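You operate a simulated robot arm through the tools that you are given. There is no shell and no other tool. Be economical: measure what you need, move in short steps, check, and stop when the job is done.

You are at the controls of a simulated two-armed robot. One attempt, no reset.

## Task
Run the wiper board's window shut and wipe the finger marks off it.
Fine: window knob back to off before the wipe; use the green rag and put it back; leave the board's other switches as they are; leave the red supply knob. What is to be rubbed or washed off counts as gone when no trace of it is left.

The check looks at the end state, three seconds after you hand in, the way a careful person would. Anything else that was tipped, shoved, dropped, spilled or broken makes it a failure.

## Robot
Two 7-joint arms with fingered hands on one trunk, on a base that drives. Base frame: it is fixed to the floor where the robot stands at the start and does not move with it; the origin is under the middle of the robot, x ahead of it, y to its left, z up; the surface under the hand at the start is at about z = 740. Units: mm, rad, N and s.
The left shoulder is at the start at [70, 145, 1162], the right one opposite. With the tool pointing down near the work surface each hand reaches from about 220 to 760 mm from the robot's upright axis, wherever it stands, measured 20 degrees to its own side. Places, roughly: black horn button [400, 400, 800]; blue wiper knob [500, 600, 1000]; green window knob [500, 100, 1000]; marker lamp switch [500, 700, 1000]; orange supply knob [500, -100, 1000]; red supply knob [500, 3200, 1100]; reverse lamp switch [500, 400, 1000]; window pane [500, 100, 1200]; work lamp switch [500, 800, 1000]. Payload 3.5 kg a hand.
The tool frame of a hand sits at the grasp point between the pads (the TCP): z along the fingers, y along the line on which they close. The tips reach 25 mm beyond it. Largest opening 88 mm; the body of the gripper starts 29 mm behind the TCP. The gripper is a hand of 4 fingers: y runs from the thumb to the fingers, the wrist lies at [-13, -97, -162] in the tool frame.
Orientation is that of the tool frame in the base frame, as a unit quaternion [x, y, z, w]. With the fingers straight down and the wrist toward the robot, the tool's x, y and z point along [0, 1, 0], [1, 0, 0] and [0, 0, -1] of the base frame.

## Interface
- The arms move only by the tool step_arm. It takes "left_commands", "right_commands" or both (then of equal length, played together; a hand with none holds still); each is a list of rows, each an object of numbers (a shift or turn left out is 0): "dx", "dy", "dz": the shift along the base's x, y, z in mm; "wx", "wy", "wz": the turn, a rotation vector about the base's x, y, z in rad. In form: [{"dx": .., "dy": .., "dz": .., "wx": .., "wy": .., "wz": ..}, ...]. A call has 1 to 10 rows; each row is the pose to reach, as a shift and turn from the pose commanded when the call began. Each row takes 0.2 s and may step no farther than 50 mm and 0.15 rad from the row before; otherwise, the whole call is refused. Where a pose cannot be reached the arm comes as near as it can. A force on the tool above 40 N (or 10 N above the force at the start of the call, whichever is more), or a blocked arm, ends the call early, and 0.2 s more pass. In this call time passes only in rows, and 0.2 s behind the last. The reply holds the time, the measured pose of the TCP, the force on the tool along the base axes, the opening and the grip force, in the units named above and with some noise, with the torque about the TCP (base axes, N m) and any sound that the robot's microphone picked up, and new pictures: "show" is both (left out), scene, wrist or none (wrist: the cameras of the hands that moved).
- Cameras (640 x 400 px; columns grow to the right, rows downward): "scene" is now at [134.2, 21, 1479.8]; the picture's right is [0.24, -0.97, 0.00], its down [-0.56, -0.14, -0.81] and it looks along [0.79, 0.19, -0.58] (base axes); focal length 214 px, centre (320, 200). "left" rides on the left gripper at [-64, -83, -98] in its tool frame; the picture's right is [-0.62, -0.37, 0.69], its down [0.71, -0.63, 0.30] and it looks along [0.32, 0.68, 0.65] (tool axes); focal length 265 px, centre (320, 200). "right" rides on the right gripper at [64, -83, -98] in its tool frame; the picture's right is [-0.62, 0.37, -0.69], its down [-0.71, -0.63, 0.30] and it looks along [-0.32, 0.68, 0.65] (tool axes); focal length 265 px, centre (320, 200). There is no depth. A picture from a camera that has moved, and an enlarged one, comes with that camera's place and axes in the base frame and with its lens.
- lift_body(by): slides the trunk up (or, below 0, down) by that many mm; the arms and the scene camera ride with it, the base frame stays. It gives what a move gives, with no picture.
- steer(legs): drives the robot by 1 to 6 legs, each [ahead, left, turn to the left] in mm, mm and rad, along the robot's own axes; the way and the turn of a leg run together, so that a leg with both is an arc; at most 1500 mm and 3.142 rad a leg. The arms and the cameras ride along, it lands a little off, and it stops where it bumps. It gives what a move gives, and a new picture of the scene camera.
- move_fingers(index, middle, ring, thumb_bend, thumb_turn, hand): sets how far each is bent, from 0 (flat) to 1 (curled in); at 0.3 the hand is open as for a grip, at 0.7 the pads meet at the TCP. One left out holds its place. A second passes; each finger stops where it meets its share of the squeeze, and holds until it gets a number again. It is the only way to open and close the hand. It gives what a move gives, with no picture; readings hold the bend of each and the force on the fingers (four entries, about 0 where the hand has none), thumb and palm. thumb_turn goes from beside the hand (0) to across from the fingers (1), as for a grip.
- head_to(pan, tilt): turns the head with the scene camera to pan (to the left, within 1.501 rad either way) and tilt (down, from -0.506 to 1.204), counted from straight ahead of the robot. It gives what a move gives, and a new picture of the scene camera.
- enlarge(camera, box): a new picture of the part [left, top, right, bottom] of that camera's present view, enlarged. The clock stands still meanwhile.
- finish_job(): hands the job in; it is judged then, once.

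Go step by step. Nothing tells you exact positions but the pictures and the camera data: compare them with the known pose of the tool, close in by small moves and look again before you grip or let go. The budget is 120 turns and 260 pictures, counting those below and the enlarged ones. Unless the task says otherwise, let go and move clear before handing in, and close with one line.

The tools are called after "Request:" as name(argument=value, ...) on one line, values as JSON. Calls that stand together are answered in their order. step_arm: Moves the arms, as the interface text tells. Its arguments: {"type":"object","properties":{"left_commands":{"type":"array","items":{"type":"object","properties":{"dx":{"type":"number"},"dy":{"type":"number"},"dz":{"type":"number"},"wx":{"type":"number"},"wy":{"type":"number"},"wz":{"type":"number"}}}},"right_commands":{"type":"array","items":{"type":"object","properties":{"dx":{"type":"number"},"dy":{"type":"number"},"dz":{"type":"number"},"wx":{"type":"number"},"wy":{"type":"number"},"wz":{"type":"number"}}}},"show":{"type":"string","enum":["both","scene","wrist","none"]}},"required":[]} The other tools are called the same way: lift_body (by) slides the trunk up or down; move_fingers (index, middle, ring, thumb_bend, thumb_turn, hand) moves the fingers one by one; steer (legs) drives the base; head_to (pan, tilt) turns the head that bears the scene camera; enlarge (camera, box) takes an enlarged picture of a part of a camera's view; finish_job () hands the job in.

At the start:

```text
t: 0.0
left_tool_pos: [463.5, 315.5, 1405.4]
left_tool_rot: [0.707, 0.707, 0.0, 0.0]
left_contact_force: [0.5, -1.0, -0.6]
left_ft_torque: [0.0, 0.02, 0.04]
left_opening: 87.8
left_finger_force: 0.1
left_shape: jaw
left_bend: [0.3, 0.3, 0.3, 0.3, 0.98]
left_finger forces: [0.0, 0.0, 0.0, 0.1, 0.0, 0.0]
right_tool_pos: [459.1, -93.8, 1396.1]
right_tool_rot: [0.707, 0.707, 0.001, 0.001]
right_contact_force: [0.6, -0.5, 0.0]
right_ft_torque: [-0.01, 0.04, -0.02]
right_opening: 87.4
right_finger_force: 0.0
right_shape: jaw
right_bend: [0.3, 0.3, 0.3, 0.3, 0.98]
right_finger forces: [0.1, 0.0, 0.0, 0.0, 0.1, 0.0]
trunk travel left (down, up): [-725.0, 115.0]
robot x, y, heading: [0.1, -0.6, -0.003]
head pan, tilt: [0.237, 0.62]
```

scene: 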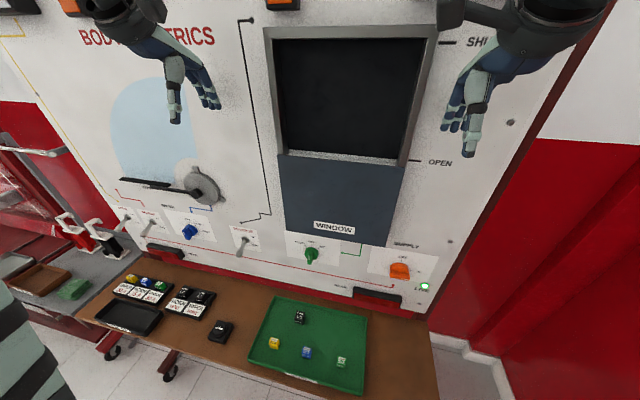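
right: 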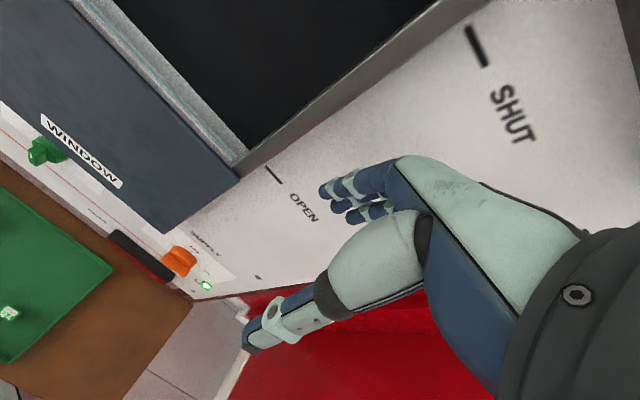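
left: 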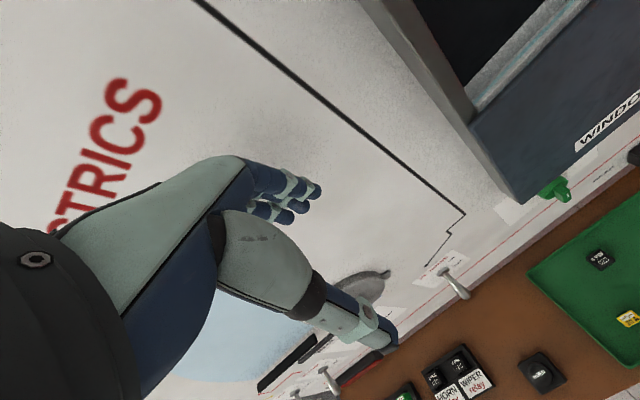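

I see the wiper board ahead with the window pane down (open), a green window knob and an orange supply knob with a lit green LED. I'll look closer at the controls before moving.

Request:
enlarge(camera="scene", box=[270, 210, 450, 310])

Request:
enlarge(camera="scene", box=[90, 180, 280, 350])

Request:
enlarge(camera="scene", box=[0, 130, 130, 330])

```text
3.56 times, centred on (360, 260) of scene
camera zoom: at [134.2, 21.0, 1479.8], right [0.24, -0.97, 0.0], down [-0.56, -0.14, -0.81], along [0.79, 0.19, -0.58], focal length 763 px, centre (178, -13)
```

zoom: 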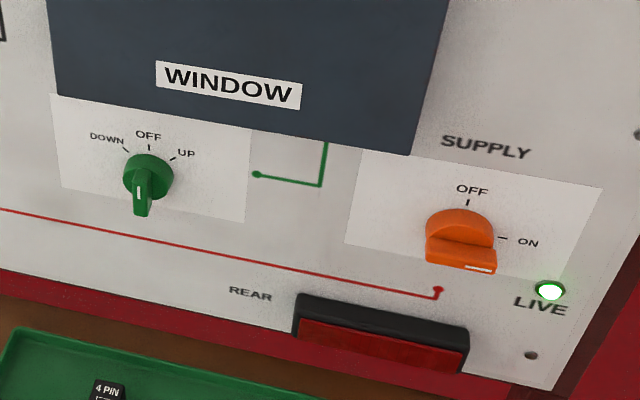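

```text
2.35 times, centred on (185, 265) of scene
camera zoom: at [134.2, 21.0, 1479.8], right [0.24, -0.97, 0.0], down [-0.56, -0.14, -0.81], along [0.79, 0.19, -0.58], focal length 505 px, centre (638, 47)
```

zoom: 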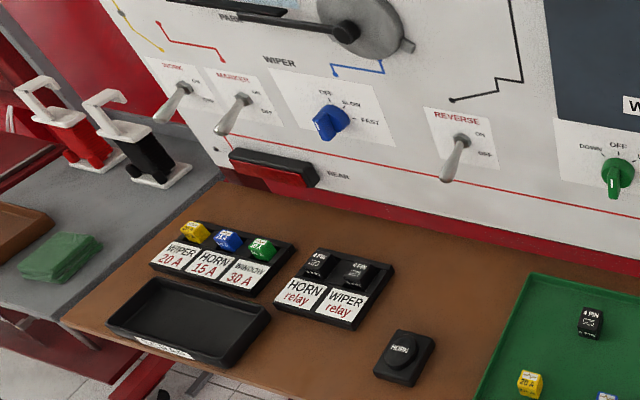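

```text
2.00 times, centred on (65, 230) of scene
camera zoom: at [134.2, 21.0, 1479.8], right [0.24, -0.97, 0.0], down [-0.56, -0.14, -0.81], along [0.79, 0.19, -0.58], focal length 429 px, centre (830, 140)
```

zoom: 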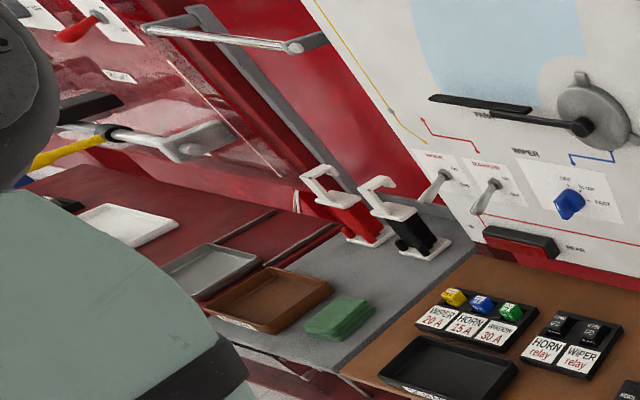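

The window knob stands at OFF; from two views it sits near (531, 141, 992), and the rag lies on the next table near (360, 1000, 750). I'll first turn the right hand to point at the board, backing off a little while doing so.

Request:
step_arm(right_commands=[{"dx": -10, "dz": -20, "wx": -0.0864, "wy": -0.0864, "wz": 0.0864}, {"dx": -20, "dz": -40, "wx": -0.1728, "wy": -0.1728, "wz": 0.1728}, {"dx": -30, "dz": -60, "wx": -0.2592, "wy": -0.2592, "wz": 0.2592}, {"dx": -40, "dz": -80, "wx": -0.3456, "wy": -0.3456, "wz": 0.3456}, {"dx": -50, "dz": -100, "wx": -0.432, "wy": -0.432, "wz": 0.432}, {"dx": -60, "dz": -120, "wx": -0.5184, "wy": -0.5184, "wz": 0.5184}, {"dx": -70, "dz": -140, "wx": -0.6048, "wy": -0.6048, "wz": 0.6048}, {"dx": -80, "dz": -160, "wx": -0.6912, "wy": -0.6912, "wz": 0.6912}, {"dx": -90, "dz": -180, "wx": -0.7776, "wy": -0.7776, "wz": 0.7776}, {"dx": -100, "dz": -200, "wx": -0.864, "wy": -0.864, "wz": 0.864}], show="none")

```text
t: 2.2
left_tool_pos: [463.1, 315.1, 1405.2]
left_tool_rot: [0.707, 0.707, 0.001, 0.0]
left_contact_force: [0.8, 0.3, 0.0]
left_ft_torque: [0.02, 0.0, 0.01]
left_opening: 87.8
left_finger_force: 0.1
left_shape: jaw
left_bend: [0.3, 0.3, 0.3, 0.3, 0.98]
left_finger forces: [0.0, 0.0, 0.0, 0.0, 0.0, 0.0]
right_tool_pos: [412.9, -55.0, 1244.2]
right_tool_rot: [0.239, 0.796, 0.0, 0.556]
right_contact_force: [1.1, -0.2, 0.0]
right_ft_torque: [-0.02, 0.02, -0.01]
right_opening: 87.7
right_finger_force: 0.0
right_shape: jaw
right_bend: [0.3, 0.3, 0.3, 0.3, 0.98]
right_finger forces: [0.0, 0.0, 0.0, 0.1, 0.0, 0.1]
right hand out of reach, approached as far as the arm can: row 8, 9, 10
trunk travel left (down, up): [-725.0, 115.0]
robot x, y, heading: [-0.7, -0.4, -0.002]
head pan, tilt: [0.237, 0.62]
```

The orientation went as asked but the hand was too close to the body to reach the position. I'll finish the turn while moving it forward, left and down.

Request:
step_arm(right_commands=[{"dx": 10, "dy": 20, "dz": -15, "wx": -0.057, "wy": -0.057, "wz": 0.057}, {"dx": 20, "dy": 40, "dz": -30, "wx": -0.115, "wy": -0.115, "wz": 0.115}, {"dx": 30, "dy": 60, "dz": -45, "wx": -0.172, "wy": -0.172, "wz": 0.172}, {"dx": 40, "dy": 80, "dz": -60, "wx": -0.229, "wy": -0.229, "wz": 0.229}, {"dx": 40, "dy": 100, "dz": -75, "wx": -0.287, "wy": -0.287, "wz": 0.287}, {"dx": 40, "dy": 120, "dz": -90, "wx": -0.344, "wy": -0.344, "wz": 0.344}], show="both")

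```text
t: 3.6
left_tool_pos: [461.9, 317.2, 1404.6]
left_tool_rot: [0.707, 0.707, 0.0, 0.001]
left_contact_force: [-0.7, 1.3, -1.2]
left_ft_torque: [0.01, -0.01, 0.0]
left_opening: 87.7
left_finger_force: 0.0
left_shape: jaw
left_bend: [0.3, 0.3, 0.3, 0.3, 0.98]
left_finger forces: [0.0, 0.0, 0.0, 0.0, 0.1, 0.0]
right_tool_pos: [456.1, 65.6, 1156.0]
right_tool_rot: [0.001, 0.707, 0.0, 0.707]
right_contact_force: [-0.5, -0.1, 0.0]
right_ft_torque: [0.0, 0.0, -0.01]
right_opening: 87.8
right_finger_force: 0.0
right_shape: jaw
right_bend: [0.3, 0.3, 0.3, 0.3, 0.98]
right_finger forces: [0.1, 0.0, 0.1, 0.0, 0.0, 0.1]
trunk travel left (down, up): [-725.0, 115.0]
robot x, y, heading: [-1.8, -0.9, 0.001]
head pan, tilt: [0.237, 0.62]
camera scene: at [133.8, 22.9, 1479.8], right [0.24, -0.97, 0.0], down [-0.56, -0.14, -0.81], along [0.79, 0.19, -0.58], focal length 214 px, centre (320, 200)
camera right: at [356.4, -17.4, 1090.9], right [-0.69, 0.37, 0.62], down [0.3, -0.63, 0.72], along [0.65, 0.68, 0.32], focal length 265 px, centre (320, 200)
```

scene: 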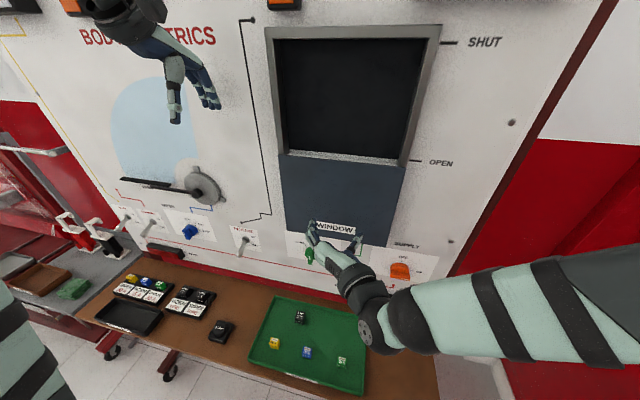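
right: 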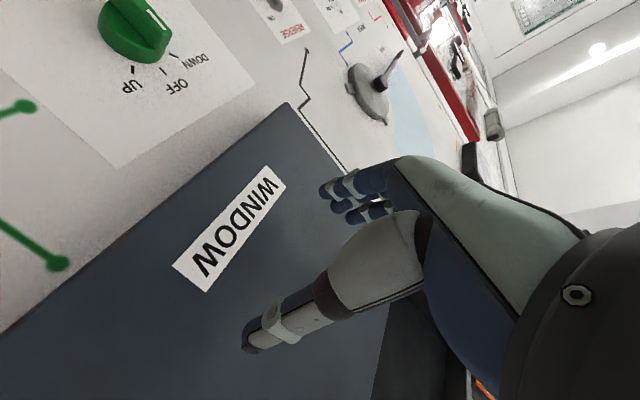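

The right hand now points at the board and its camera sees the knob. I'll enlarge it to fix the knob's place and shape.

Request:
enlarge(camera="right", box=[60, 0, 260, 125])

Request:
enlarge(camera="scene", box=[270, 190, 390, 280])

```text
3.20 times, centred on (160, 62) of right
camera zoom: at [356.4, -17.4, 1090.9], right [-0.69, 0.37, 0.62], down [0.3, -0.63, 0.72], along [0.65, 0.68, 0.32], focal length 849 px, centre (832, 640)
```

zoom: 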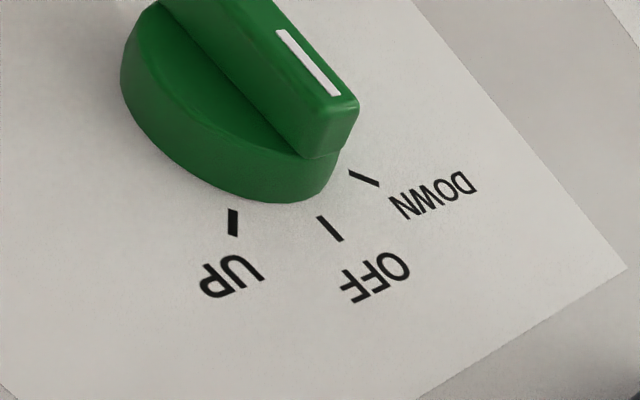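

```text
4.44 times, centred on (330, 235) of scene
camera zoom: at [133.8, 22.9, 1479.8], right [0.24, -0.97, 0.0], down [-0.56, -0.14, -0.81], along [0.79, 0.19, -0.58], focal length 953 px, centre (276, 44)
```

zoom: 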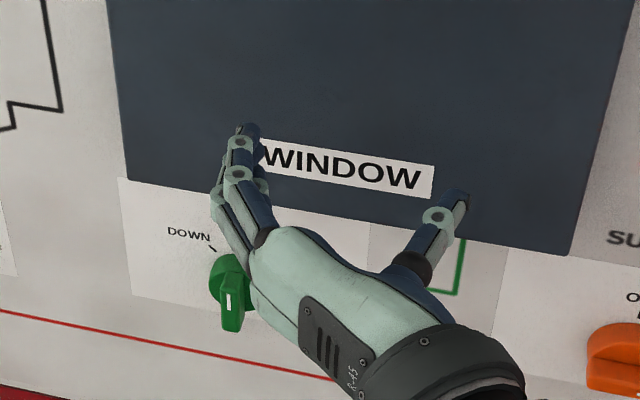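

The knob's bar is upright at about (513–531, 142, 987), its line at OFF. I'll bring the open hand in front of it, thumb and fingers either side.

Request:
step_arm(right_commands=[{"dx": -6, "dy": 20, "dz": -42}, {"dx": -6, "dy": 40, "dz": -84}, {"dx": -6, "dy": 60, "dz": -126}, {"dx": -6, "dy": 77, "dz": -169}])

```text
t: 4.6
left_tool_pos: [464.0, 316.9, 1405.4]
left_tool_rot: [0.708, 0.707, -0.001, 0.0]
left_contact_force: [0.5, -1.5, 0.7]
left_ft_torque: [-0.05, -0.01, -0.01]
left_opening: 87.3
left_finger_force: 0.1
left_shape: jaw
left_bend: [0.3, 0.3, 0.3, 0.3, 0.98]
left_finger forces: [0.0, 0.0, 0.0, 0.0, 0.0, 0.0]
right_tool_pos: [451.6, 145.6, 983.6]
right_tool_rot: [0.001, 0.707, -0.001, 0.707]
right_contact_force: [-0.6, 0.0, -0.4]
right_ft_torque: [0.02, -0.02, -0.01]
right_opening: 87.6
right_finger_force: 0.1
right_shape: jaw
right_bend: [0.3, 0.3, 0.3, 0.3, 0.98]
right_finger forces: [0.1, 0.0, 0.0, 0.1, 0.1, 0.0]
trunk travel left (down, up): [-725.0, 115.0]
robot x, y, heading: [-0.8, 1.0, -0.002]
head pan, tilt: [0.237, 0.62]
camera scene: at [135.1, 23.1, 1479.7], right [0.24, -0.97, 0.0], down [-0.56, -0.14, -0.81], along [0.79, 0.19, -0.58], focal length 214 px, centre (320, 200)
camera right: at [352.1, 62.1, 920.3], right [-0.69, 0.37, 0.62], down [0.3, -0.63, 0.71], along [0.65, 0.68, 0.32], focal length 265 px, centre (320, 200)
```

scene: 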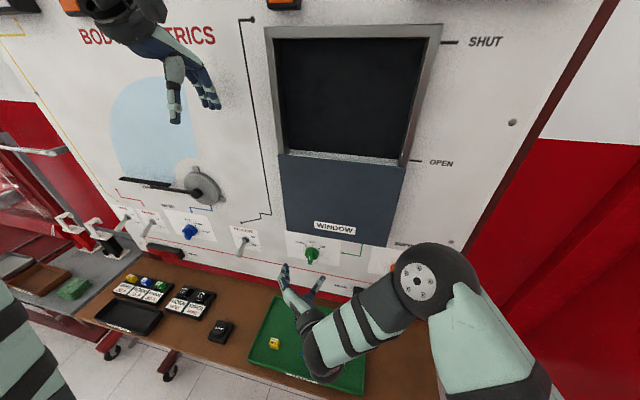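
right: 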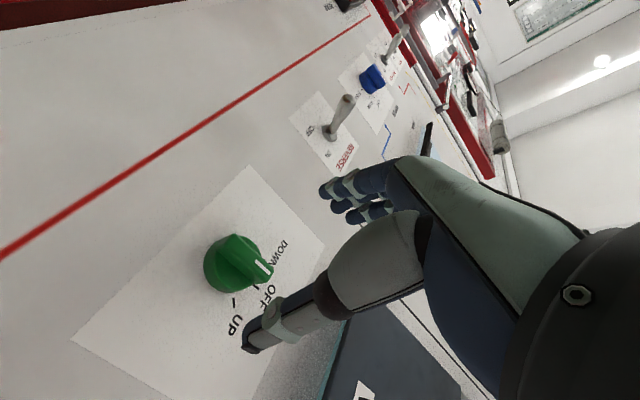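

The knob is centred between the fingers to within a few mm. I'll correct slightly and move in.

Request:
step_arm(right_commands=[{"dx": 20, "dy": -3, "dz": -2}, {"dx": 40, "dy": -3, "dz": -2}, {"dx": 51, "dy": -3, "dz": -2}])

Request:
enlarge(camera="right", box=[120, 150, 440, 370])

```text
t: 5.4
left_tool_pos: [462.8, 316.2, 1405.5]
left_tool_rot: [0.707, 0.707, 0.0, 0.0]
left_contact_force: [0.1, 0.7, 0.1]
left_ft_torque: [0.01, -0.02, 0.0]
left_opening: 87.4
left_finger_force: 0.0
left_shape: jaw
left_bend: [0.3, 0.3, 0.3, 0.3, 0.98]
left_finger forces: [0.0, 0.0, 0.0, 0.0, 0.0, 0.1]
right_tool_pos: [500.0, 141.1, 983.9]
right_tool_rot: [0.0, 0.707, 0.0, 0.707]
right_contact_force: [-0.6, -0.5, 0.5]
right_ft_torque: [-0.01, -0.03, 0.06]
right_opening: 87.6
right_finger_force: 0.0
right_shape: jaw
right_bend: [0.3, 0.3, 0.3, 0.3, 0.98]
right_finger forces: [0.0, 0.1, 0.0, 0.0, 0.1, 0.0]
right hand out of reach, approached as far as the arm can: row 1
trunk travel left (down, up): [-725.0, 115.0]
robot x, y, heading: [2.9, -3.1, -0.003]
head pan, tilt: [0.237, 0.62]
camera scene: at [133.9, 21.1, 1479.8], right [0.24, -0.97, 0.0], down [-0.56, -0.14, -0.81], along [0.79, 0.19, -0.58], focal length 214 px, centre (320, 200)
camera right: at [401.1, 56.9, 919.9], right [-0.69, 0.37, 0.62], down [0.3, -0.63, 0.71], along [0.65, 0.68, 0.32], focal length 265 px, centre (320, 200)
```

scene: 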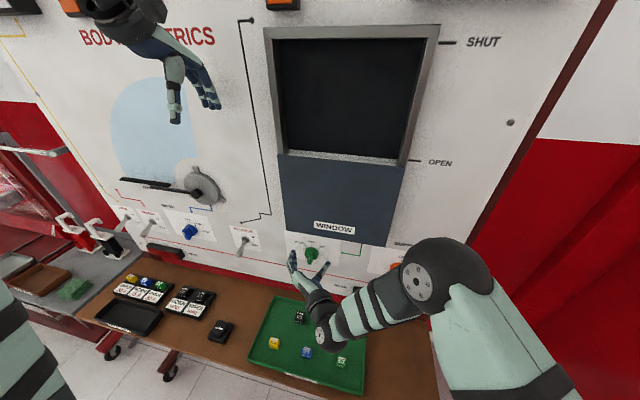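
right: 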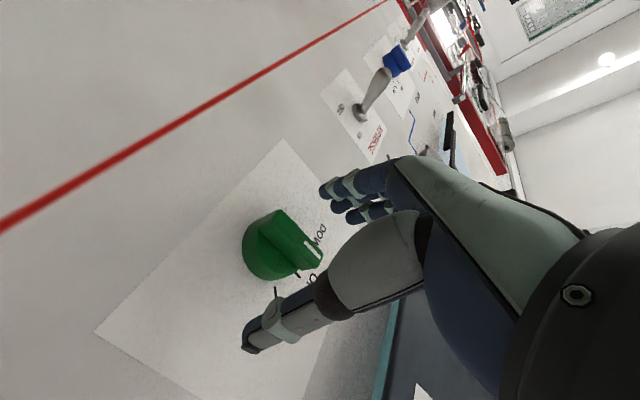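

```text
1.82 times, centred on (280, 260) of right
camera zoom: at [401.1, 56.9, 919.9], right [-0.69, 0.37, 0.62], down [0.3, -0.63, 0.71], along [0.65, 0.68, 0.32], focal length 483 px, centre (393, 91)
```

zoom: 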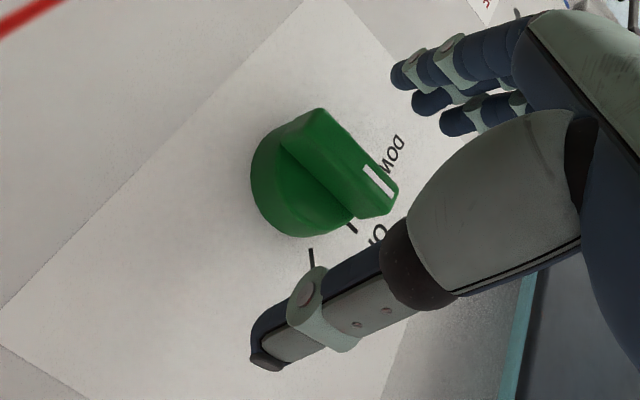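

The bar's front is at x≈511 and its centre nearer z≈974, so I'll drop 8 mm, go in 5 mm and close.

Request:
step_arm(right_commands=[{"dx": 5, "dz": -8}], show="none")

Request:
move_fingers(hand="right", index=0.7, middle=0.7, ring=0.7, thumb_bend=0.7)

Request:
enlarge(camera="right", box=[120, 150, 440, 370])

```text
t: 5.8
left_tool_pos: [463.5, 316.0, 1406.7]
left_tool_rot: [0.707, 0.707, -0.001, 0.0]
left_contact_force: [-0.1, -0.5, 0.5]
left_ft_torque: [-0.01, 0.03, -0.01]
left_opening: 87.5
left_finger_force: 0.2
left_shape: jaw
left_bend: [0.3, 0.3, 0.3, 0.3, 0.98]
left_finger forces: [0.0, 0.0, 0.0, 0.0, 0.1, 0.0]
right_tool_pos: [505.0, 140.6, 975.3]
right_tool_rot: [0.002, 0.708, -0.001, 0.707]
right_contact_force: [-0.2, -1.3, -0.1]
right_ft_torque: [0.01, 0.03, -0.01]
right_opening: 87.6
right_finger_force: 0.1
right_shape: jaw
right_bend: [0.3, 0.3, 0.3, 0.3, 0.98]
right_finger forces: [0.0, 0.0, 0.1, 0.0, 0.0, 0.0]
trunk travel left (down, up): [-725.0, 115.0]
robot x, y, heading: [0.7, 1.0, -0.001]
head pan, tilt: [0.237, 0.62]
```

```text
t: 6.8
left_tool_pos: [463.5, 319.3, 1404.7]
left_tool_rot: [0.707, 0.707, -0.001, 0.001]
left_contact_force: [0.2, -0.1, 0.9]
left_ft_torque: [-0.01, -0.03, -0.04]
left_opening: 87.5
left_finger_force: 0.1
left_shape: jaw
left_bend: [0.3, 0.3, 0.3, 0.3, 0.98]
left_finger forces: [0.0, 0.0, 0.0, 0.1, 0.1, 0.1]
right_tool_pos: [504.3, 143.4, 976.0]
right_tool_rot: [0.0, 0.708, 0.001, 0.706]
right_contact_force: [1.8, 10.6, 3.6]
right_ft_torque: [-0.06, -0.04, 0.19]
right_opening: 7.5
right_finger_force: 7.0
right_shape: fingers
right_bend: [0.63, 0.65, 0.66, 0.68, 0.97]
right_finger forces: [4.7, 4.3, 3.1, 0.0, 1.1, 0.0]
trunk travel left (down, up): [-725.0, 115.0]
robot x, y, heading: [1.4, 0.4, 0.0]
head pan, tilt: [0.237, 0.62]
```

```text
1.82 times, centred on (280, 260) of right
camera zoom: at [405.3, 60.2, 911.7], right [-0.69, 0.37, 0.62], down [0.3, -0.63, 0.71], along [0.65, 0.68, 0.32], focal length 483 px, centre (393, 91)
```

zoom: 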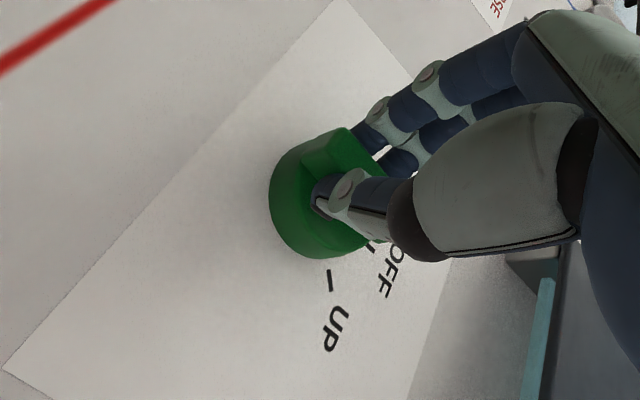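

Fingers touch the bar but the thumb only barely. I'll bend the thumb a bit further for an even grip.

Request:
move_fingers(hand="right", thumb_bend=0.78)

```text
t: 7.8
left_tool_pos: [462.6, 318.2, 1406.1]
left_tool_rot: [0.708, 0.706, 0.0, 0.001]
left_contact_force: [-0.4, -0.1, -0.2]
left_ft_torque: [0.01, 0.02, 0.01]
left_opening: 87.6
left_finger_force: 0.0
left_shape: jaw
left_bend: [0.3, 0.3, 0.3, 0.3, 0.98]
left_finger forces: [0.0, 0.1, 0.1, 0.0, 0.0, 0.1]
right_tool_pos: [503.9, 142.1, 976.6]
right_tool_rot: [0.001, 0.707, -0.001, 0.707]
right_contact_force: [2.9, 7.4, 6.7]
right_ft_torque: [0.01, -0.13, 0.18]
right_opening: 6.8
right_finger_force: 10.5
right_shape: fingers
right_bend: [0.61, 0.65, 0.66, 0.72, 0.97]
right_finger forces: [7.1, 5.1, 2.6, 0.0, 5.7, 0.1]
trunk travel left (down, up): [-725.0, 115.0]
robot x, y, heading: [-0.3, 0.9, -0.006]
head pan, tilt: [0.237, 0.62]
```

Grip is firm on both sides. UP lies about 37–40° clockwise, so I'll turn the hand about +x in small steps and watch force and sound.

Request:
step_arm(right_commands=[{"wx": 0.12}, {"wx": 0.24}, {"wx": 0.36}, {"wx": 0.48}, {"wx": 0.6}, {"wx": 0.68}])

Request:
enlarge(camera="right", box=[120, 150, 440, 370])

```text
t: 8.9
left_tool_pos: [461.1, 311.4, 1407.0]
left_tool_rot: [0.709, 0.706, 0.002, -0.002]
left_contact_force: [0.0, 0.3, 0.6]
left_ft_torque: [-0.03, 0.0, 0.01]
left_opening: 87.3
left_finger_force: 0.1
left_shape: jaw
left_bend: [0.3, 0.3, 0.3, 0.3, 0.98]
left_finger forces: [0.0, 0.0, 0.0, 0.0, 0.0, 0.0]
right_tool_pos: [510.1, 165.8, 968.0]
right_tool_rot: [0.169, 0.694, 0.169, 0.679]
right_contact_force: [-21.2, -17.2, -3.9]
right_ft_torque: [-0.06, 0.21, -0.71]
right_opening: 8.3
right_finger_force: 16.1
right_shape: fingers
right_bend: [0.7, 0.7, 0.7, 0.66, 1.0]
right_finger forces: [0.0, 0.0, 0.1, 0.0, 31.8, 0.0]
right hand out of reach, approached as far as the arm can: row 3, 4, 5
trunk travel left (down, up): [-725.0, 115.0]
robot x, y, heading: [0.2, 0.0, -0.001]
head pan, tilt: [0.237, 0.62]
stopped in row 5 (right hand): the force on the tool passed its limit at 52 N (the readings are from after the stop); the commanded pose is now the measured one
camera scene: at [129.7, 16.6, 1480.1], right [0.23, -0.97, 0.0], down [-0.56, -0.13, -0.82], along [0.79, 0.19, -0.58], focal length 214 px, centre (320, 200)
camera right: at [409.2, 120.9, 875.0], right [-0.68, 0.04, 0.73], down [0.31, -0.89, 0.33], along [0.66, 0.46, 0.59], focal length 265 px, centre (320, 200)
```

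scene: 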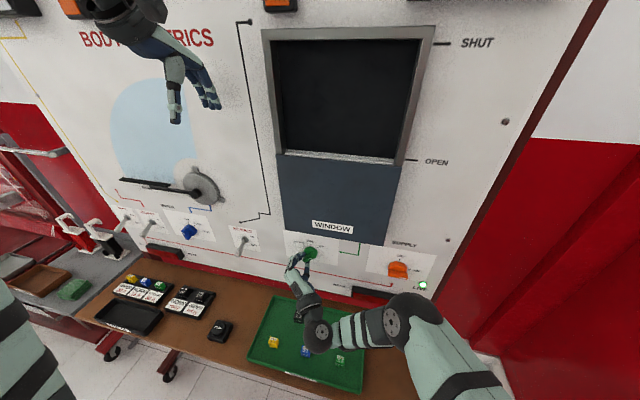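
right: 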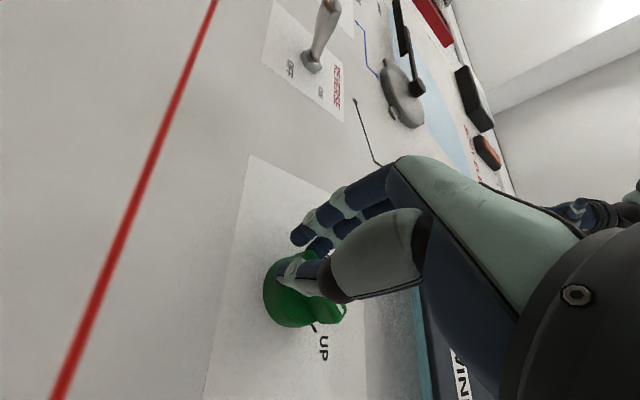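

```text
1.82 times, centred on (280, 260) of right
camera zoom: at [409.2, 120.9, 875.0], right [-0.68, 0.04, 0.73], down [0.31, -0.89, 0.33], along [0.66, 0.46, 0.59], focal length 483 px, centre (393, 91)
```

zoom: 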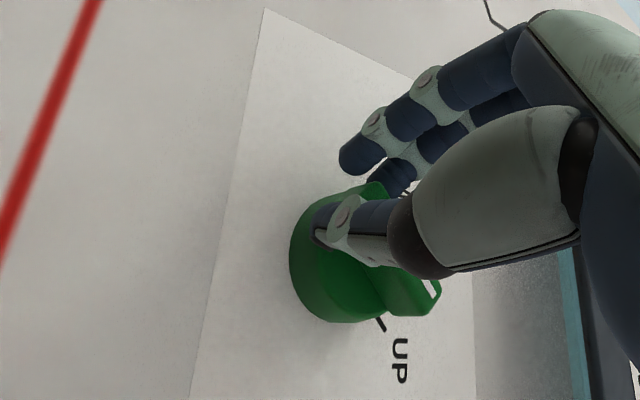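

The arm ran into its reach limits and the hand slipped sideways, so the thumb presses the bar. I'll open the hand, back out and look at the knob.

Request:
move_fingers(hand="right", index=0.3, middle=0.3, ring=0.3, thumb_bend=0.3)

Request:
step_arm(right_commands=[{"dx": -20}, {"dx": -50}], show="wrist")

Request:
enlarge(camera="scene", box=[270, 210, 450, 310])

```text
t: 9.9
left_tool_pos: [463.1, 315.5, 1405.0]
left_tool_rot: [0.708, 0.706, -0.001, -0.001]
left_contact_force: [0.8, 0.3, -0.2]
left_ft_torque: [0.01, -0.01, -0.02]
left_opening: 87.4
left_finger_force: 0.1
left_shape: jaw
left_bend: [0.3, 0.3, 0.3, 0.3, 0.98]
left_finger forces: [0.0, 0.0, 0.0, 0.0, 0.1, 0.0]
right_tool_pos: [513.9, 168.8, 968.9]
right_tool_rot: [0.168, 0.694, 0.169, 0.68]
right_contact_force: [0.0, 0.7, -0.2]
right_ft_torque: [-0.01, -0.03, -0.01]
right_opening: 84.6
right_finger_force: 0.1
right_shape: fingers
right_bend: [0.3, 0.3, 0.3, 0.3, 0.98]
right_finger forces: [0.0, 0.1, 0.1, 0.0, 0.0, 0.1]
trunk travel left (down, up): [-725.0, 115.0]
robot x, y, heading: [1.3, 2.8, -0.002]
head pan, tilt: [0.237, 0.62]
```

```text
t: 10.5
left_tool_pos: [463.3, 313.1, 1404.9]
left_tool_rot: [0.708, 0.706, 0.0, 0.0]
left_contact_force: [-0.7, 0.1, 0.5]
left_ft_torque: [0.01, 0.02, -0.02]
left_opening: 87.5
left_finger_force: 0.2
left_shape: jaw
left_bend: [0.3, 0.3, 0.3, 0.3, 0.98]
left_finger forces: [0.0, 0.0, 0.1, 0.1, 0.1, 0.1]
right_tool_pos: [503.7, 182.0, 967.3]
right_tool_rot: [0.169, 0.694, 0.169, 0.679]
right_contact_force: [0.3, 0.1, -0.2]
right_ft_torque: [-0.04, -0.02, 0.0]
right_opening: 84.6
right_finger_force: 0.0
right_shape: fingers
right_bend: [0.3, 0.3, 0.3, 0.3, 0.98]
right_finger forces: [0.0, 0.0, 0.1, 0.0, 0.1, 0.0]
right hand out of reach, approached as far as the arm can: row 1, 2
trunk travel left (down, up): [-725.0, 115.0]
robot x, y, heading: [-2.5, -0.9, -0.001]
head pan, tilt: [0.237, 0.62]
camera right: at [403.0, 136.9, 873.7], right [-0.68, 0.04, 0.73], down [0.31, -0.89, 0.33], along [0.66, 0.46, 0.59], focal length 265 px, centre (320, 200)
```

right: 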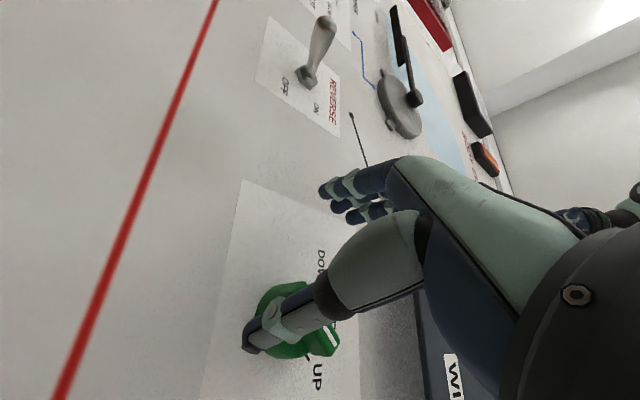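

```text
3.56 times, centred on (360, 260) of scene
camera zoom: at [133.9, 20.4, 1479.8], right [0.23, -0.97, 0.0], down [-0.56, -0.14, -0.81], along [0.79, 0.19, -0.58], focal length 763 px, centre (178, -13)
```

zoom: 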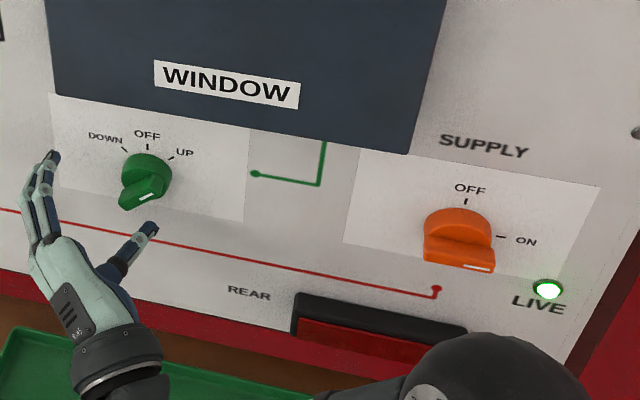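

The knob now seems turned toward UP. I'll check whether the pane is moving.

Request:
enlarge(camera="scene", box=[250, 20, 460, 180])

Request:
enlarge(camera="scene", box=[285, 225, 355, 275])

Request:
enlarge(camera="scene", box=[100, 260, 230, 340])

```text
2.50 times, centred on (355, 100) of scene
camera zoom: at [133.9, 20.4, 1479.8], right [0.23, -0.97, 0.0], down [-0.56, -0.14, -0.81], along [0.79, 0.19, -0.58], focal length 536 px, centre (232, 450)
```

zoom: 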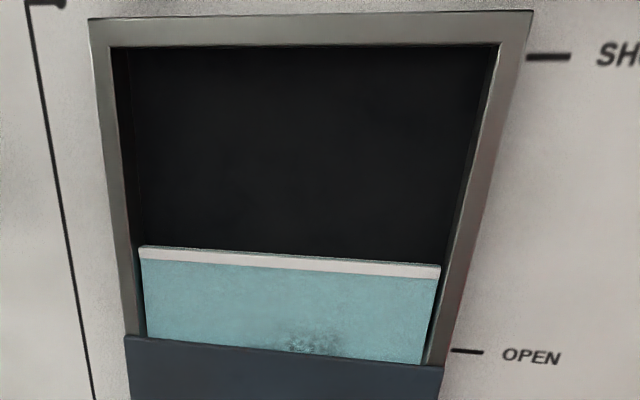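

```text
8.00 times, centred on (320, 250) of scene
camera zoom: at [133.9, 20.4, 1479.8], right [0.23, -0.97, 0.0], down [-0.56, -0.14, -0.81], along [0.79, 0.19, -0.58], focal length 1716 px, centre (320, -200)
```

zoom: 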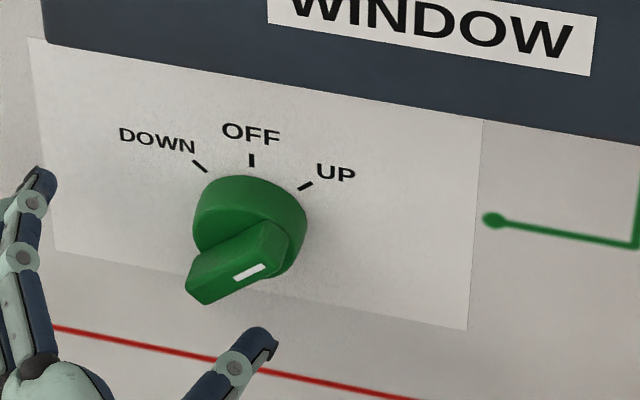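

```text
4.92 times, centred on (165, 300) of scene
camera zoom: at [133.9, 20.4, 1479.8], right [0.23, -0.97, 0.0], down [-0.56, -0.14, -0.81], along [0.79, 0.19, -0.58], focal length 1056 px, centre (1083, -292)
```

zoom: 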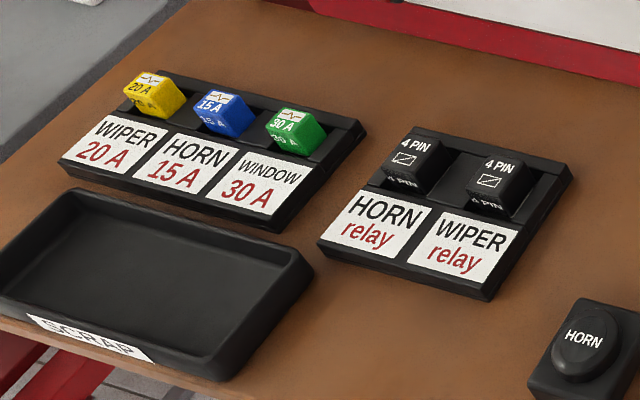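

The knob is latched at UP and the pane is rising, with a finger mark already showing. Meanwhile I'll bring the right hand back to its level pose in front of the knob, swinging wide of it.

Request:
step_arm(right_commands=[{"dx": -5, "dy": 15, "dz": -15, "wx": -0.1}, {"dx": -15, "dy": 30, "dz": -25, "wx": -0.2}, {"dx": -30, "dy": 30, "dz": -20, "wx": -0.3}, {"dx": -45, "dy": 10, "dz": -5, "wx": -0.4}, {"dx": -50, "dy": -20, "dz": 5, "wx": -0.48}, {"dx": -50, "dy": -40, "dz": 8, "wx": -0.48}])

Request:
enlarge(camera="scene", box=[250, 20, 460, 180])

```text
t: 11.9
left_tool_pos: [462.8, 314.2, 1405.3]
left_tool_rot: [0.707, 0.707, 0.0, 0.0]
left_contact_force: [0.7, 0.3, 1.3]
left_ft_torque: [0.0, -0.04, -0.04]
left_opening: 87.6
left_finger_force: 0.0
left_shape: jaw
left_bend: [0.3, 0.3, 0.3, 0.3, 0.98]
left_finger forces: [0.0, 0.1, 0.0, 0.0, 0.0, 0.1]
right_tool_pos: [450.1, 141.5, 978.0]
right_tool_rot: [0.002, 0.713, -0.001, 0.701]
right_contact_force: [0.0, -0.1, -0.3]
right_ft_torque: [-0.04, 0.02, 0.01]
right_opening: 84.5
right_finger_force: 0.1
right_shape: fingers
right_bend: [0.3, 0.3, 0.3, 0.3, 0.98]
right_finger forces: [0.1, 0.0, 0.1, 0.0, 0.0, 0.0]
trunk travel left (down, up): [-725.0, 115.0]
robot x, y, heading: [-1.1, -0.6, -0.002]
head pan, tilt: [0.237, 0.62]
camera scene: at [132.7, 20.6, 1479.8], right [0.23, -0.97, 0.0], down [-0.56, -0.14, -0.81], along [0.79, 0.19, -0.58], focal length 214 px, centre (320, 200)
camera right: at [350.0, 59.2, 914.8], right [-0.68, 0.37, 0.63], down [0.31, -0.63, 0.71], along [0.66, 0.68, 0.31], focal length 265 px, centre (320, 200)
```

scene: 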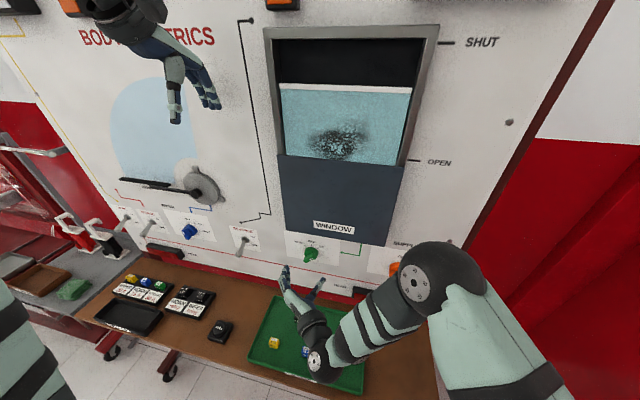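
right: 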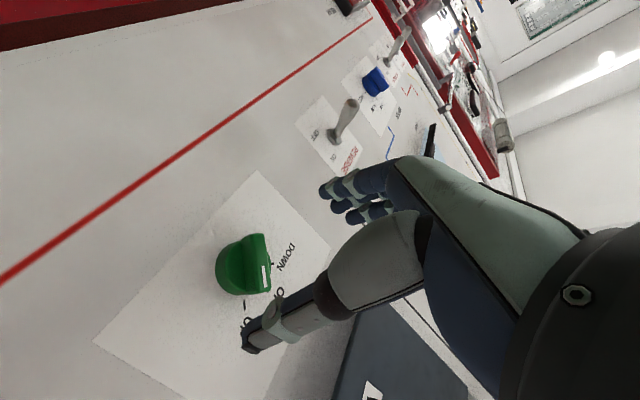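

```text
2.50 times, centred on (355, 100) of scene
camera zoom: at [132.7, 20.6, 1479.8], right [0.23, -0.97, 0.0], down [-0.56, -0.14, -0.81], along [0.79, 0.19, -0.58], focal length 536 px, centre (232, 450)
```

zoom: 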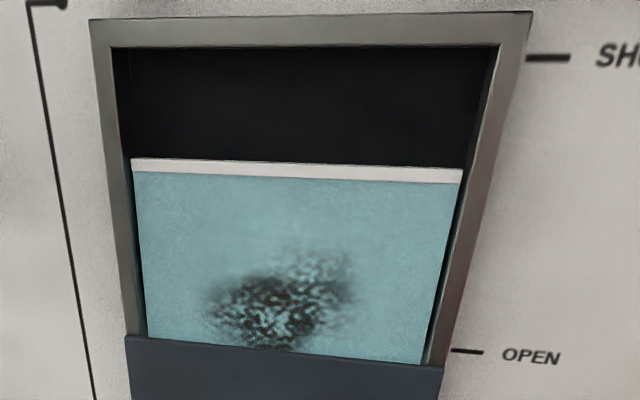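

The pane is halfway up with a smudge in its lower middle. I'll move the hand in around the knob while it keeps rising.

Request:
step_arm(right_commands=[{"dx": 8, "dz": -3}, {"dx": 16, "dz": -3}, {"dx": 24, "dz": -3}, {"dx": 32, "dz": -3}, {"dx": 40, "dz": -3}, {"dx": 48, "dz": -3}, {"dx": 52, "dz": -3}, {"dx": 53, "dz": -3}, {"dx": 53, "dz": -3}, {"dx": 54, "dz": -3}])

Request:
enlarge(camera="scene", box=[250, 20, 460, 180])

```text
t: 14.1
left_tool_pos: [462.3, 314.7, 1407.2]
left_tool_rot: [0.708, 0.707, -0.001, -0.001]
left_contact_force: [-1.4, -0.3, -0.4]
left_ft_torque: [0.01, -0.01, 0.04]
left_opening: 87.7
left_finger_force: 0.0
left_shape: jaw
left_bend: [0.3, 0.3, 0.3, 0.3, 0.98]
left_finger forces: [0.0, 0.0, 0.0, 0.0, 0.0, 0.1]
right_tool_pos: [505.4, 143.1, 973.3]
right_tool_rot: [0.003, 0.713, 0.0, 0.701]
right_contact_force: [-0.7, -0.7, 0.6]
right_ft_torque: [-0.01, -0.01, -0.03]
right_opening: 84.5
right_finger_force: 0.1
right_shape: fingers
right_bend: [0.3, 0.3, 0.3, 0.3, 0.98]
right_finger forces: [0.0, 0.1, 0.0, 0.1, 0.0, 0.0]
trunk travel left (down, up): [-725.0, 115.0]
robot x, y, heading: [-3.9, 1.4, -0.0]
head pan, tilt: [0.237, 0.62]
camera scene: at [133.7, 20.3, 1479.8], right [0.23, -0.97, 0.0], down [-0.56, -0.14, -0.81], along [0.79, 0.19, -0.58], focal length 214 px, centre (320, 200)
camera right: at [404.7, 59.7, 910.2], right [-0.68, 0.37, 0.63], down [0.31, -0.63, 0.71], along [0.66, 0.68, 0.32], focal length 265 px, centre (320, 200)
```

scene: 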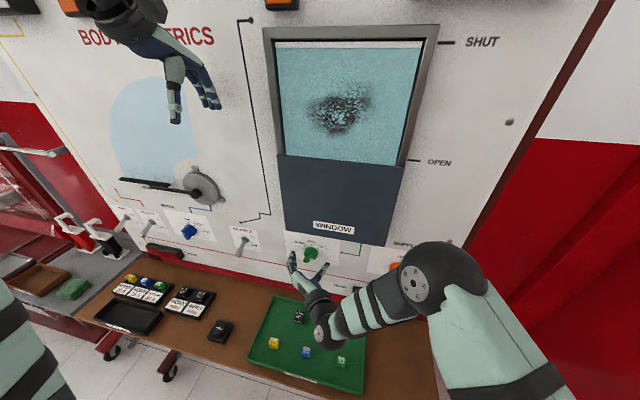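
right: 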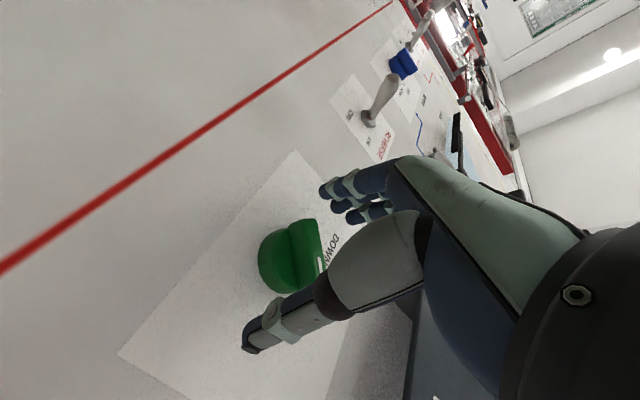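

```text
2.50 times, centred on (355, 100) of scene
camera zoom: at [133.7, 20.3, 1479.8], right [0.23, -0.97, 0.0], down [-0.56, -0.14, -0.81], along [0.79, 0.19, -0.58], focal length 536 px, centre (232, 450)
```

zoom: 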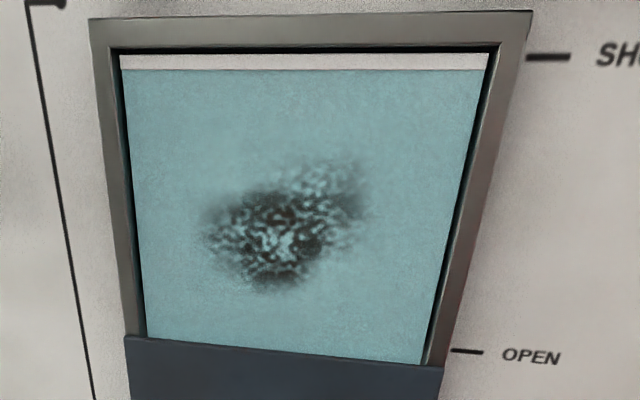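

The pane is almost at the top. I'll hold still a second and check again.

Request:
step_arm(right_commands=[{"dx": 0}, {"dx": 0}, {"dx": 0}, {"dx": 0}, {"dx": 0}], show="none")

Request:
enlarge(camera="scene", box=[250, 20, 460, 180])

```text
t: 15.3
left_tool_pos: [463.5, 314.8, 1405.5]
left_tool_rot: [0.708, 0.707, -0.001, 0.0]
left_contact_force: [0.2, 0.7, -0.5]
left_ft_torque: [-0.01, 0.02, 0.0]
left_opening: 87.7
left_finger_force: 0.1
left_shape: jaw
left_bend: [0.3, 0.3, 0.3, 0.3, 0.98]
left_finger forces: [0.1, 0.1, 0.1, 0.1, 0.1, 0.0]
right_tool_pos: [505.6, 143.5, 972.9]
right_tool_rot: [0.003, 0.713, 0.0, 0.701]
right_contact_force: [0.3, 0.2, 0.4]
right_ft_torque: [0.0, 0.01, 0.0]
right_opening: 84.6
right_finger_force: 0.1
right_shape: fingers
right_bend: [0.3, 0.3, 0.3, 0.3, 0.98]
right_finger forces: [0.0, 0.0, 0.0, 0.0, 0.0, 0.1]
trunk travel left (down, up): [-725.0, 115.0]
robot x, y, heading: [-1.4, 1.4, 0.001]
head pan, tilt: [0.237, 0.62]
```

```text
2.50 times, centred on (355, 100) of scene
camera zoom: at [133.7, 20.4, 1479.8], right [0.23, -0.97, 0.0], down [-0.56, -0.14, -0.81], along [0.79, 0.19, -0.58], focal length 536 px, centre (232, 450)
```

zoom: 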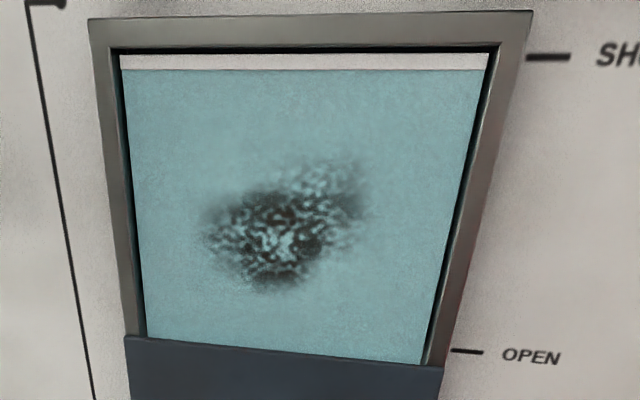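

The pane has stopped at SHUT. Closing the level hand on the tilted bar should turn it back upright to OFF.

Request:
move_fingers(hand="right", index=0.7, middle=0.7, ring=0.7, thumb_bend=0.75)

Request:
enlarge(camera="right", box=[120, 150, 440, 370])

Request:
enlarge(camera="scene", box=[285, 225, 355, 275])

```text
t: 16.3
left_tool_pos: [463.0, 317.8, 1404.8]
left_tool_rot: [0.708, 0.706, -0.002, 0.001]
left_contact_force: [0.1, 0.1, 0.1]
left_ft_torque: [0.0, 0.01, -0.02]
left_opening: 87.3
left_finger_force: 0.0
left_shape: jaw
left_bend: [0.3, 0.3, 0.3, 0.3, 0.98]
left_finger forces: [0.0, 0.0, 0.1, 0.1, 0.0, 0.0]
right_tool_pos: [504.7, 145.4, 972.3]
right_tool_rot: [0.001, 0.713, 0.001, 0.701]
right_contact_force: [0.5, 11.2, -3.2]
right_ft_torque: [-0.08, 0.06, 0.23]
right_opening: 8.5
right_finger_force: 7.7
right_shape: fingers
right_bend: [0.57, 0.65, 0.7, 0.73, 0.97]
right_finger forces: [9.1, 4.7, 0.0, 0.0, 1.9, 0.0]
trunk travel left (down, up): [-725.0, 115.0]
robot x, y, heading: [2.6, -0.5, 0.001]
head pan, tilt: [0.237, 0.62]
```

```text
1.82 times, centred on (280, 260) of right
camera zoom: at [404.4, 62.5, 909.7], right [-0.68, 0.37, 0.63], down [0.32, -0.63, 0.71], along [0.66, 0.68, 0.31], focal length 483 px, centre (393, 91)
```

zoom: 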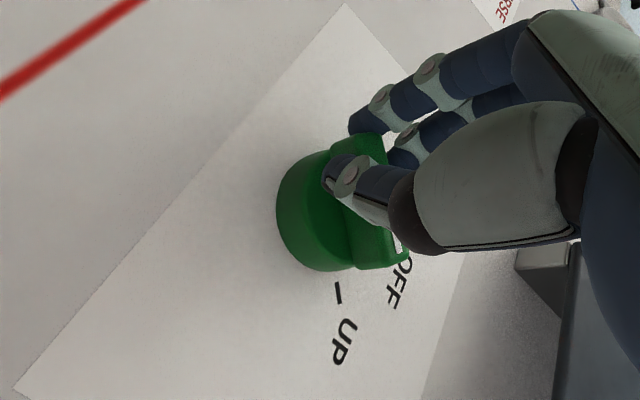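

```text
8.00 times, centred on (320, 250) of scene
camera zoom: at [134.3, 24.1, 1479.7], right [0.23, -0.97, 0.0], down [-0.56, -0.14, -0.81], along [0.79, 0.19, -0.58], focal length 1716 px, centre (320, -200)
```

zoom: 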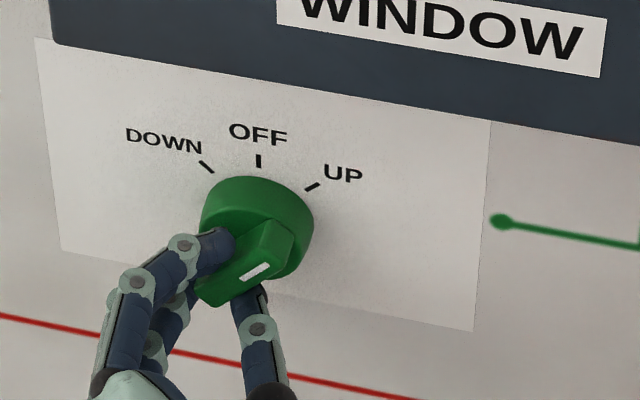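

The bar has turned part of the way back. I'll rotate the hand a little counter-clockwise to bring it fully to OFF.

Request:
step_arm(right_commands=[{"wx": -0.1}, {"wx": -0.2}, {"wx": -0.3}], show="none")

Request:
enlarge(camera="scene", box=[285, 225, 355, 275])

```text
t: 17.1
left_tool_pos: [464.1, 316.3, 1405.6]
left_tool_rot: [0.708, 0.706, -0.001, -0.001]
left_contact_force: [0.4, -0.1, 0.0]
left_ft_torque: [0.0, -0.02, 0.01]
left_opening: 87.7
left_finger_force: 0.1
left_shape: jaw
left_bend: [0.3, 0.3, 0.3, 0.3, 0.98]
left_finger forces: [0.0, 0.0, 0.1, 0.0, 0.1, 0.1]
right_tool_pos: [505.3, 144.1, 971.9]
right_tool_rot: [-0.103, 0.706, -0.107, 0.693]
right_contact_force: [-0.6, 7.3, -5.0]
right_ft_torque: [-0.08, 0.08, 0.18]
right_opening: 7.7
right_finger_force: 7.5
right_shape: fingers
right_bend: [0.57, 0.66, 0.7, 0.73, 0.97]
right_finger forces: [7.6, 4.4, 0.0, 0.0, 2.7, 0.0]
trunk travel left (down, up): [-725.0, 115.0]
robot x, y, heading: [0.9, 2.1, -0.001]
head pan, tilt: [0.237, 0.62]
```

```text
8.00 times, centred on (320, 250) of scene
camera zoom: at [134.1, 22.6, 1479.7], right [0.23, -0.97, 0.0], down [-0.56, -0.14, -0.81], along [0.79, 0.19, -0.58], focal length 1716 px, centre (320, -200)
```

zoom: 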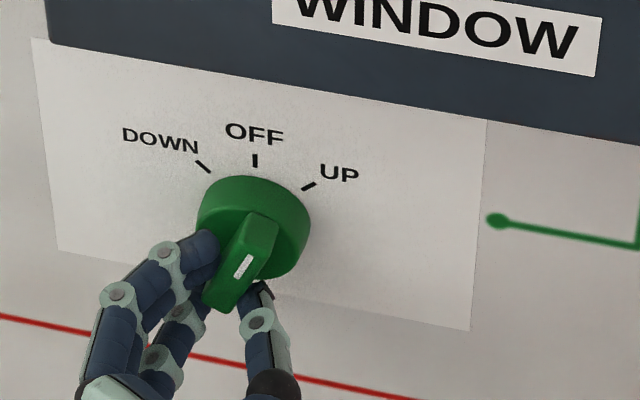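

Nearly there; another small turn.

Request:
step_arm(right_commands=[{"wx": -0.1}, {"wx": -0.2}], show="none")

Request:
enlarge(camera="scene", box=[285, 225, 355, 275])

```text
t: 17.7
left_tool_pos: [463.6, 315.7, 1404.6]
left_tool_rot: [0.708, 0.706, -0.001, 0.0]
left_contact_force: [0.3, -0.1, 0.5]
left_ft_torque: [0.0, -0.02, -0.02]
left_opening: 87.5
left_finger_force: 0.0
left_shape: jaw
left_bend: [0.3, 0.3, 0.3, 0.3, 0.98]
left_finger forces: [0.0, 0.0, 0.0, 0.0, 0.0, 0.0]
right_tool_pos: [506.2, 142.4, 971.7]
right_tool_rot: [-0.17, 0.693, -0.178, 0.678]
right_contact_force: [-4.7, 3.5, -5.2]
right_ft_torque: [-0.09, 0.15, 0.19]
right_opening: 6.6
right_finger_force: 8.5
right_shape: fingers
right_bend: [0.59, 0.65, 0.7, 0.73, 0.97]
right_finger forces: [8.8, 5.7, 0.0, 0.1, 3.0, 0.0]
trunk travel left (down, up): [-725.0, 115.0]
robot x, y, heading: [-1.2, -1.2, -0.002]
head pan, tilt: [0.237, 0.62]
```

```text
8.00 times, centred on (320, 250) of scene
camera zoom: at [133.7, 22.0, 1479.7], right [0.23, -0.97, 0.0], down [-0.56, -0.14, -0.81], along [0.79, 0.19, -0.58], focal length 1716 px, centre (320, -200)
```

zoom: 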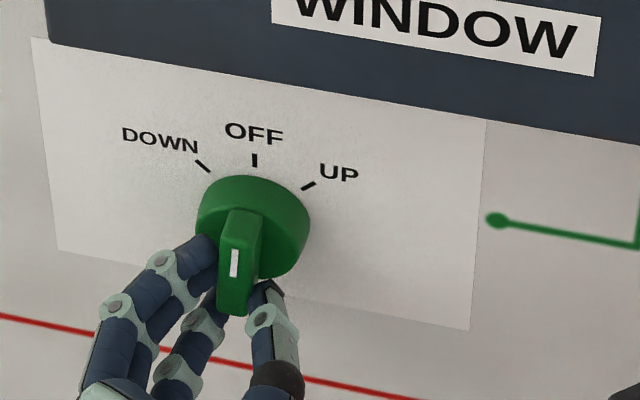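

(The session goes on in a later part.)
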